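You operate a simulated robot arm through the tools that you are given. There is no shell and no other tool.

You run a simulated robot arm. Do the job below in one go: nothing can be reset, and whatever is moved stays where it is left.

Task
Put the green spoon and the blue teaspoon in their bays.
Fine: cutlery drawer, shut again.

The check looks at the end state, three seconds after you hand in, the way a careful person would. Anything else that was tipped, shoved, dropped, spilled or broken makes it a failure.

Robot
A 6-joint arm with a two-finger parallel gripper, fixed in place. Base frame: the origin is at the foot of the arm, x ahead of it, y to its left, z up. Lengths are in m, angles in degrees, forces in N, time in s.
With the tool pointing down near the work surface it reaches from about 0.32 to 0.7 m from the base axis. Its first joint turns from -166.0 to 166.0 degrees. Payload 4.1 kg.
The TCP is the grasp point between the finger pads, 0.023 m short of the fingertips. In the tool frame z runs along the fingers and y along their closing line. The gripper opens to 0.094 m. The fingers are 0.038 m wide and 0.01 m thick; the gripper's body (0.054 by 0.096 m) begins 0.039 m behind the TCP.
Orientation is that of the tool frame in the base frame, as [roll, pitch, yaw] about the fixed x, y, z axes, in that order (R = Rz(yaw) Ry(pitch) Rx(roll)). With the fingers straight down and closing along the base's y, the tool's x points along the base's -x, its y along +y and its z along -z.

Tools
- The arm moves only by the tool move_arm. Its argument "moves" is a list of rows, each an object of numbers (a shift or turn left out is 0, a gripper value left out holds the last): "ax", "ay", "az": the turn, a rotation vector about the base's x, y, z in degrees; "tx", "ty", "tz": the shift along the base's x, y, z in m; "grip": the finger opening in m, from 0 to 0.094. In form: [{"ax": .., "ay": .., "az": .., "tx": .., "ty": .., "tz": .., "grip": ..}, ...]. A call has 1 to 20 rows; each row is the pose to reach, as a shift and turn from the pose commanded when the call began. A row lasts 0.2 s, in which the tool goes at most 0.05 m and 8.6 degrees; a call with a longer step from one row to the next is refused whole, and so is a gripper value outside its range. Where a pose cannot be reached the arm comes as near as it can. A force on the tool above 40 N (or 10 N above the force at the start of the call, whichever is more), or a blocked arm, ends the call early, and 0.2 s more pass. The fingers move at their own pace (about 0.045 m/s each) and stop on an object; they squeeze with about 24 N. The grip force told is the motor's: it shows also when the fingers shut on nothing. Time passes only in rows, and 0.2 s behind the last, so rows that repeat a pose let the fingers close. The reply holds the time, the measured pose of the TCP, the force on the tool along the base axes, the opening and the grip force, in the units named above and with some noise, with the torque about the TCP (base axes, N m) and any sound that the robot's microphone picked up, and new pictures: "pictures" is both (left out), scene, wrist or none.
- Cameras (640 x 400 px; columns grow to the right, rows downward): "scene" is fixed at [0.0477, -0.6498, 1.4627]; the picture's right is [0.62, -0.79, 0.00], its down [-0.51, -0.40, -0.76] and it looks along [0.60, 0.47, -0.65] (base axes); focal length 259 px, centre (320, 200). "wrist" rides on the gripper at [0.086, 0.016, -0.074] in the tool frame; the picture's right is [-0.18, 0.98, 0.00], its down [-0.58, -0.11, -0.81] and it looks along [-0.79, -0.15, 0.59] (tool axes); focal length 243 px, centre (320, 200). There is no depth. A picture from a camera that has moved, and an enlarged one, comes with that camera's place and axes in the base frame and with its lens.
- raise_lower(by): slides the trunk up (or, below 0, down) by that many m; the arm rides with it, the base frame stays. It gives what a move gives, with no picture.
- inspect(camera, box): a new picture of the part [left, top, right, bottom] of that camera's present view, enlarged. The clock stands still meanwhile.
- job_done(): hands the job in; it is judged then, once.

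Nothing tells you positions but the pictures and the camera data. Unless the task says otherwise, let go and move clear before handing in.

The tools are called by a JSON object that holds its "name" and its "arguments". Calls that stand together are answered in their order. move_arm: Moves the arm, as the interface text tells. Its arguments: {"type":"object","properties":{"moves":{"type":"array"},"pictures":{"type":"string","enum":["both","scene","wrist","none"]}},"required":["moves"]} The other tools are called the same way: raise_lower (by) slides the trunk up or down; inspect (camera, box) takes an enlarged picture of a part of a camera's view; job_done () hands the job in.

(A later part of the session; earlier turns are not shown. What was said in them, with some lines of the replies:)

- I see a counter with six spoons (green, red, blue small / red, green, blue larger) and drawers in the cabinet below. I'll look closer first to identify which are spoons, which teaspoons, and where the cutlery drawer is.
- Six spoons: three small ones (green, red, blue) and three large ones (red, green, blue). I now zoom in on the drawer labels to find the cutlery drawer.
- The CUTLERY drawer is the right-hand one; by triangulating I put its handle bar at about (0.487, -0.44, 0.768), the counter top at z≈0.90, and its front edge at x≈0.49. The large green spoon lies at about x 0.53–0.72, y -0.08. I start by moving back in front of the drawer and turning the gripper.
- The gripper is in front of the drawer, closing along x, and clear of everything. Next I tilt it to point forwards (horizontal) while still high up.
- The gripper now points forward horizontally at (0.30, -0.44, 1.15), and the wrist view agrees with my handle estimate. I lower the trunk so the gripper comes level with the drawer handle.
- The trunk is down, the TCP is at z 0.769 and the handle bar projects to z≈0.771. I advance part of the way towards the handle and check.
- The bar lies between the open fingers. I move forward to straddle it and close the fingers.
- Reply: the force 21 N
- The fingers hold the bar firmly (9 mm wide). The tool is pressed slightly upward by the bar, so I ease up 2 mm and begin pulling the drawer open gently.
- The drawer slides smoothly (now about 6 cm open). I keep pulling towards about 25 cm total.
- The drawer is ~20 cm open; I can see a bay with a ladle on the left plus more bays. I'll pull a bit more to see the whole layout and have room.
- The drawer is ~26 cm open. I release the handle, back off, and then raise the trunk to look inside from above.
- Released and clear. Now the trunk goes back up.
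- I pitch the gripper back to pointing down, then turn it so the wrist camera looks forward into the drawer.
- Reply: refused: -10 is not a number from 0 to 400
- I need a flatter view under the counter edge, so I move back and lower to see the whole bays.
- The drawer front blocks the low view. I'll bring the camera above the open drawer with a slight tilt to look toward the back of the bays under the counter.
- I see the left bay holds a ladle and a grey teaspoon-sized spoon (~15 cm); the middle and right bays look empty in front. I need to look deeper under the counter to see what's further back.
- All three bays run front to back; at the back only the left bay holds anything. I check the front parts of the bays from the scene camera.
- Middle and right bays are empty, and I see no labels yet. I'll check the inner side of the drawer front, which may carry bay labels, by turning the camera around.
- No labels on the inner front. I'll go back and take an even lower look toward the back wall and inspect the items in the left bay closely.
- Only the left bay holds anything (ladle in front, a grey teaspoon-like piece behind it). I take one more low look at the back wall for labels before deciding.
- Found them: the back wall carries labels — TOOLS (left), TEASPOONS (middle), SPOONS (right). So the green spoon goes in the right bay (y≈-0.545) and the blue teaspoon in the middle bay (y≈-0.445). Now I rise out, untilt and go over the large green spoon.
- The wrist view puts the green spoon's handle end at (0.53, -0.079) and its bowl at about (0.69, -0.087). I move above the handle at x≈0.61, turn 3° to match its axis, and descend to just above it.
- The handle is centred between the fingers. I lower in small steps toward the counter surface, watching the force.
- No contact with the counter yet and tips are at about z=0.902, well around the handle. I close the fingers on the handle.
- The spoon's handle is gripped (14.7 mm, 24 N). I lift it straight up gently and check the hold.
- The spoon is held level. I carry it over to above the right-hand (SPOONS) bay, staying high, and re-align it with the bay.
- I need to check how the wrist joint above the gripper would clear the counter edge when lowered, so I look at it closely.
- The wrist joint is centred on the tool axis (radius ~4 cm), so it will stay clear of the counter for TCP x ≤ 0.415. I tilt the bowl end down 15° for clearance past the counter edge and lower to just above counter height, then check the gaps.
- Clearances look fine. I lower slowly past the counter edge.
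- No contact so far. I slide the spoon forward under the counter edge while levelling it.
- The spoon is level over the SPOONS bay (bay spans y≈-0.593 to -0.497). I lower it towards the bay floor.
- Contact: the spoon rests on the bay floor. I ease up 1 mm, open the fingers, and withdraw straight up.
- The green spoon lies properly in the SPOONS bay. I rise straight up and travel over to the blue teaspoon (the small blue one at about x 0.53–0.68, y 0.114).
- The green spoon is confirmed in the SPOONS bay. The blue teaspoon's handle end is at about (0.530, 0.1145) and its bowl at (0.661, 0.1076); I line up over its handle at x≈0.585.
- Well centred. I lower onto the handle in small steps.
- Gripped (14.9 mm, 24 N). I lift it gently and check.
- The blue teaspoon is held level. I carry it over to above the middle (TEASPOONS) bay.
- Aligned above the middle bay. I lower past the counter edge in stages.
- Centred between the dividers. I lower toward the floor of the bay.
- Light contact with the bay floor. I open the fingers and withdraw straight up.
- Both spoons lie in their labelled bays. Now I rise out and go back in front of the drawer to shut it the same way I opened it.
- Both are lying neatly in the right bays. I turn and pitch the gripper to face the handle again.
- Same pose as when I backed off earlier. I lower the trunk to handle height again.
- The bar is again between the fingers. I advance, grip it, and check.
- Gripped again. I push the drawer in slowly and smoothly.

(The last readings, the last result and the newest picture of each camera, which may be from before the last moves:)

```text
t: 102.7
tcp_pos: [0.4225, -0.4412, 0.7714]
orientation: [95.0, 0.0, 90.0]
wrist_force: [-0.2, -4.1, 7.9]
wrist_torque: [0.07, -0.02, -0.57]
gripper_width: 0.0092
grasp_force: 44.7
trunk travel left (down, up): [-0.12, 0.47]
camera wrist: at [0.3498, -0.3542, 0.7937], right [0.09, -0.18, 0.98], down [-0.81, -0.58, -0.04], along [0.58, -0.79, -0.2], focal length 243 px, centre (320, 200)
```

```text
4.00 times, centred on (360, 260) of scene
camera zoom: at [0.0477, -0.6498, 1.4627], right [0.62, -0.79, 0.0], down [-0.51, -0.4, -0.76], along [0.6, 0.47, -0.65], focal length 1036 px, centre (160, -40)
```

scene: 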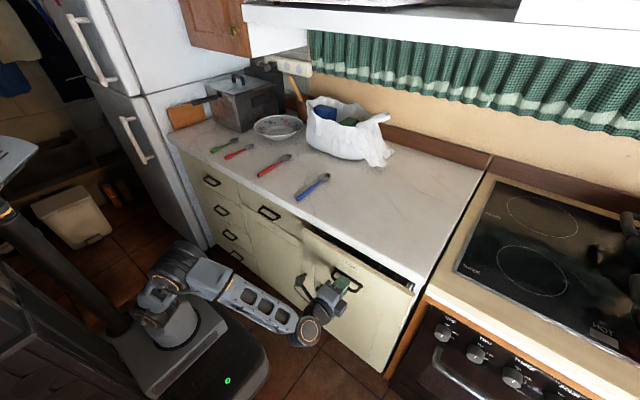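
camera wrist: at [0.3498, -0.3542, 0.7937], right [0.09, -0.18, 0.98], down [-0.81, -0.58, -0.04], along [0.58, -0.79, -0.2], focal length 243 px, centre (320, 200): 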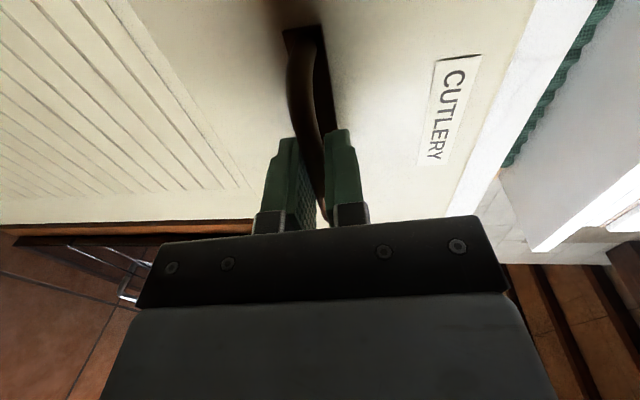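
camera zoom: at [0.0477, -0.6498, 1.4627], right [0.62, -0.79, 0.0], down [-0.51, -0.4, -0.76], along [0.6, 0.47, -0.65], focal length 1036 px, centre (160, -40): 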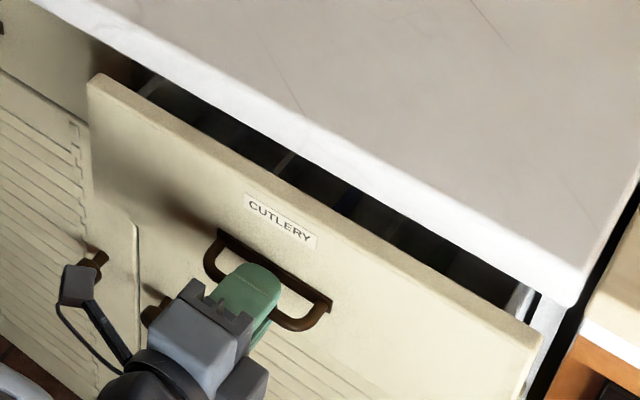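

Sliding smoothly; about 6 cm left. I push it home slowly.

{"name": "move_arm", "arguments": {"moves": [{"tx": 0.006}, {"tx": 0.014}, {"tx": 0.023}, {"tx": 0.032}, {"tx": 0.041}, {"tx": 0.049}, {"tx": 0.055}, {"tx": 0.059}, {"tx": 0.0615}]}}

{"name": "inspect", "arguments": {"camera": "scene", "box": [280, 210, 440, 310]}}

```text
t: 104.7
tcp_pos: [0.4846, -0.4408, 0.7726]
orientation: [94.9, 0.0, 90.0]
wrist_force: [-2.7, 1.3, 3.5]
wrist_torque: [0.05, 0.03, 0.29]
gripper_width: 0.0094
grasp_force: 44.7
trunk travel left (down, up): [-0.12, 0.47]
camera wrist: at [0.4114, -0.3541, 0.7937], right [0.09, -0.18, 0.98], down [-0.81, -0.58, -0.04], along [0.58, -0.79, -0.2], focal length 243 px, centre (320, 200)
```

scene: 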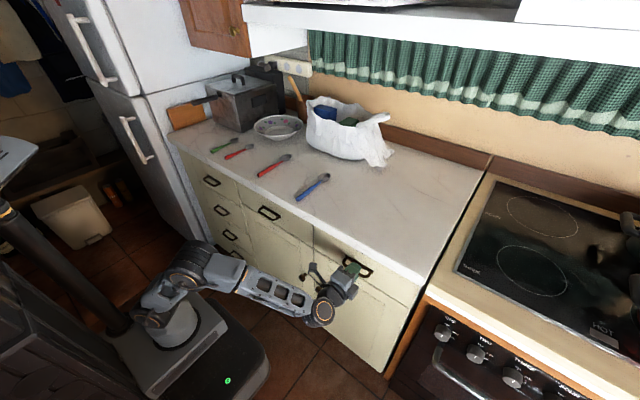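
wrist: 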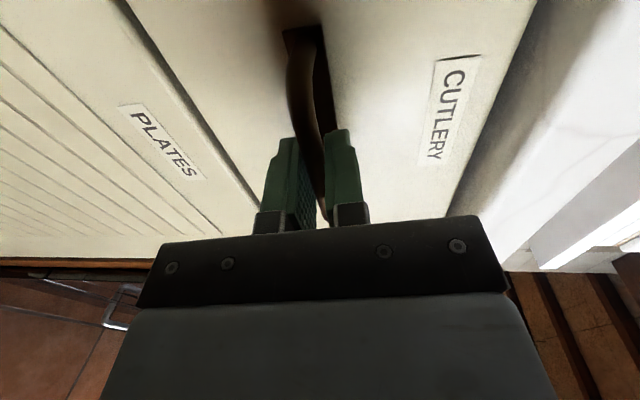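

```text
4.00 times, centred on (360, 260) of scene
camera zoom: at [0.0477, -0.6498, 1.4627], right [0.62, -0.79, 0.0], down [-0.51, -0.4, -0.76], along [0.6, 0.47, -0.65], focal length 1036 px, centre (160, -40)
```

zoom: 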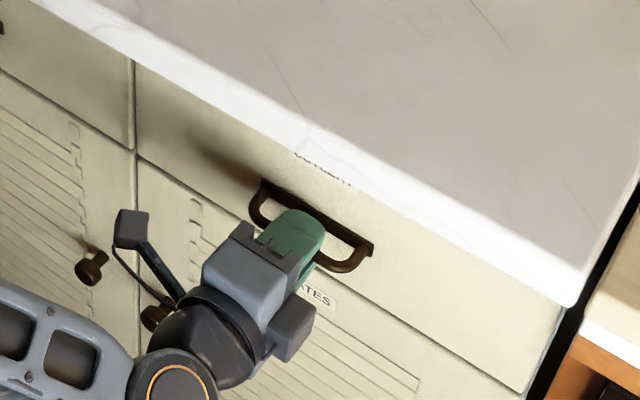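

It looks flush. I press 2 mm further to confirm it is against its stop.

{"name": "move_arm", "arguments": {"moves": [{"tx": 0.001}, {"tx": 0.002}, {"tx": 0.002}], "pictures": "none"}}

```text
t: 105.5
tcp_pos: [0.4865, -0.4401, 0.7723]
orientation: [95.0, -0.1, 90.0]
wrist_force: [-23.3, 13.6, -3.3]
wrist_torque: [-0.09, 0.01, -0.38]
gripper_width: 0.0094
grasp_force: 45.1
trunk travel left (down, up): [-0.12, 0.47]
```

Firm resistance (23 N): the drawer is shut against its stop. I open the fingers in place, then back straight off.

{"name": "move_arm", "arguments": {"moves": [{"tx": -0.001, "grip": 0.02}, {"tx": -0.001, "grip": 0.04}, {"tx": -0.001, "grip": 0.05}, {"tx": -0.001, "grip": 0.05}, {"tx": -0.012, "grip": 0.05}, {"tx": -0.03, "grip": 0.05}, {"tx": -0.06, "grip": 0.05}, {"tx": -0.1, "grip": 0.05}, {"tx": -0.14, "grip": 0.05}, {"tx": -0.18, "grip": 0.05}]}}

{"name": "inspect", "arguments": {"camera": "scene", "box": [270, 190, 430, 290]}}

{"name": "inspect", "arguments": {"camera": "scene", "box": [180, 100, 340, 200]}}

```text
t: 107.7
tcp_pos: [0.3066, -0.4401, 0.7718]
orientation: [95.0, 0.0, 90.1]
wrist_force: [0.1, 0.7, -0.4]
wrist_torque: [-0.02, -0.01, 0.0]
gripper_width: 0.0501
grasp_force: 0.1
trunk travel left (down, up): [-0.12, 0.47]
camera wrist: at [0.2327, -0.3538, 0.7943], right [0.09, -0.18, 0.98], down [-0.81, -0.58, -0.04], along [0.58, -0.79, -0.2], focal length 243 px, centre (320, 200)
```

scene: 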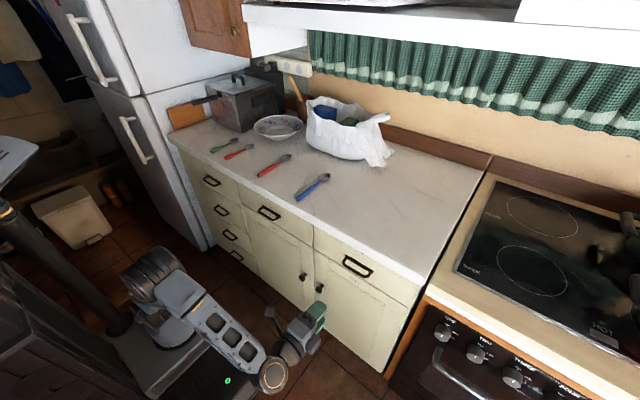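
wrist: 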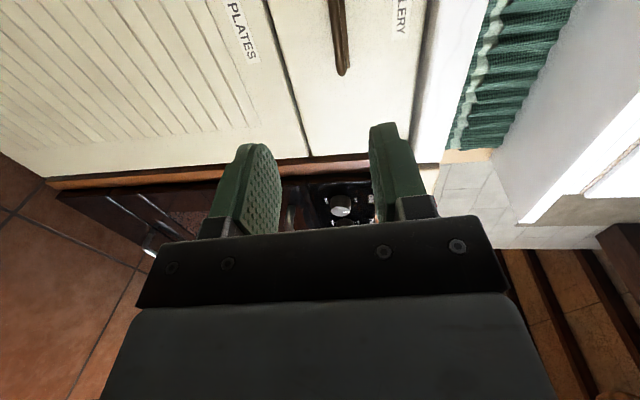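

```text
4.00 times, centred on (350, 240) of scene
camera zoom: at [0.0477, -0.6498, 1.4627], right [0.62, -0.79, 0.0], down [-0.51, -0.4, -0.76], along [0.6, 0.47, -0.65], focal length 1036 px, centre (200, 40)
```

zoom: 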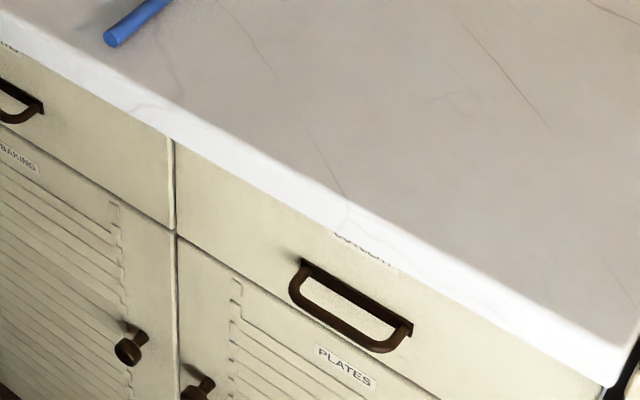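

```text
4.00 times, centred on (260, 150) of scene
camera zoom: at [0.0477, -0.6498, 1.4627], right [0.62, -0.79, 0.0], down [-0.51, -0.4, -0.76], along [0.6, 0.47, -0.65], focal length 1036 px, centre (560, 400)
```

zoom: 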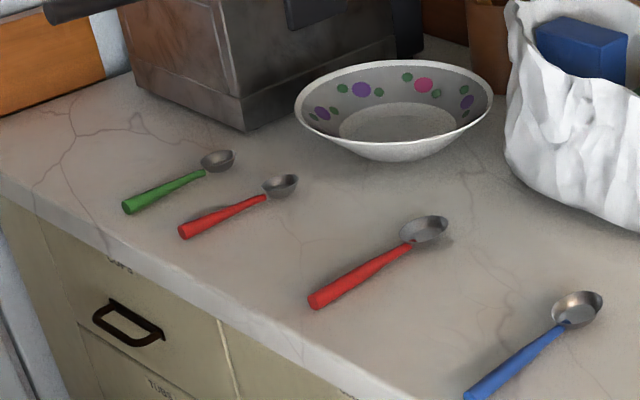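

The drawer is shut flush like at the start. The other four spoons, the bowl and the bag are where they were, and the gripper is open and clear. The green spoon is in the SPOONS bay and the blue teaspoon in the TEASPOONS bay, so I hand in.

{"name": "job_done", "arguments": {}}

```text
The job is handed in.
```

The green spoon is in the SPOONS bay and the blue teaspoon is in the TEASPOONS bay of the cutlery drawer, and the drawer is shut.

- **Bays:** the labels are on the drawer's back wall, reading TOOLS, TEASPOONS and SPOONS from left to right. I took "green spoon" to be the larger of the two green ones and "blue teaspoon" to be the smaller of the two blue ones.
- **Drawer:** I pushed it until it met firm resistance. In the last picture it sits flush with the drawer beside it, as it did at the start.
- **Everything else:** the four remaining spoons, the bowl and the bag are where they were. I did not touch the ladle and grey teaspoon in the TOOLS bay. They had not shifted in my last view before closing, but I could not see inside afterwards.
- **Arm:** the gripper is open and well clear of the cabinet.
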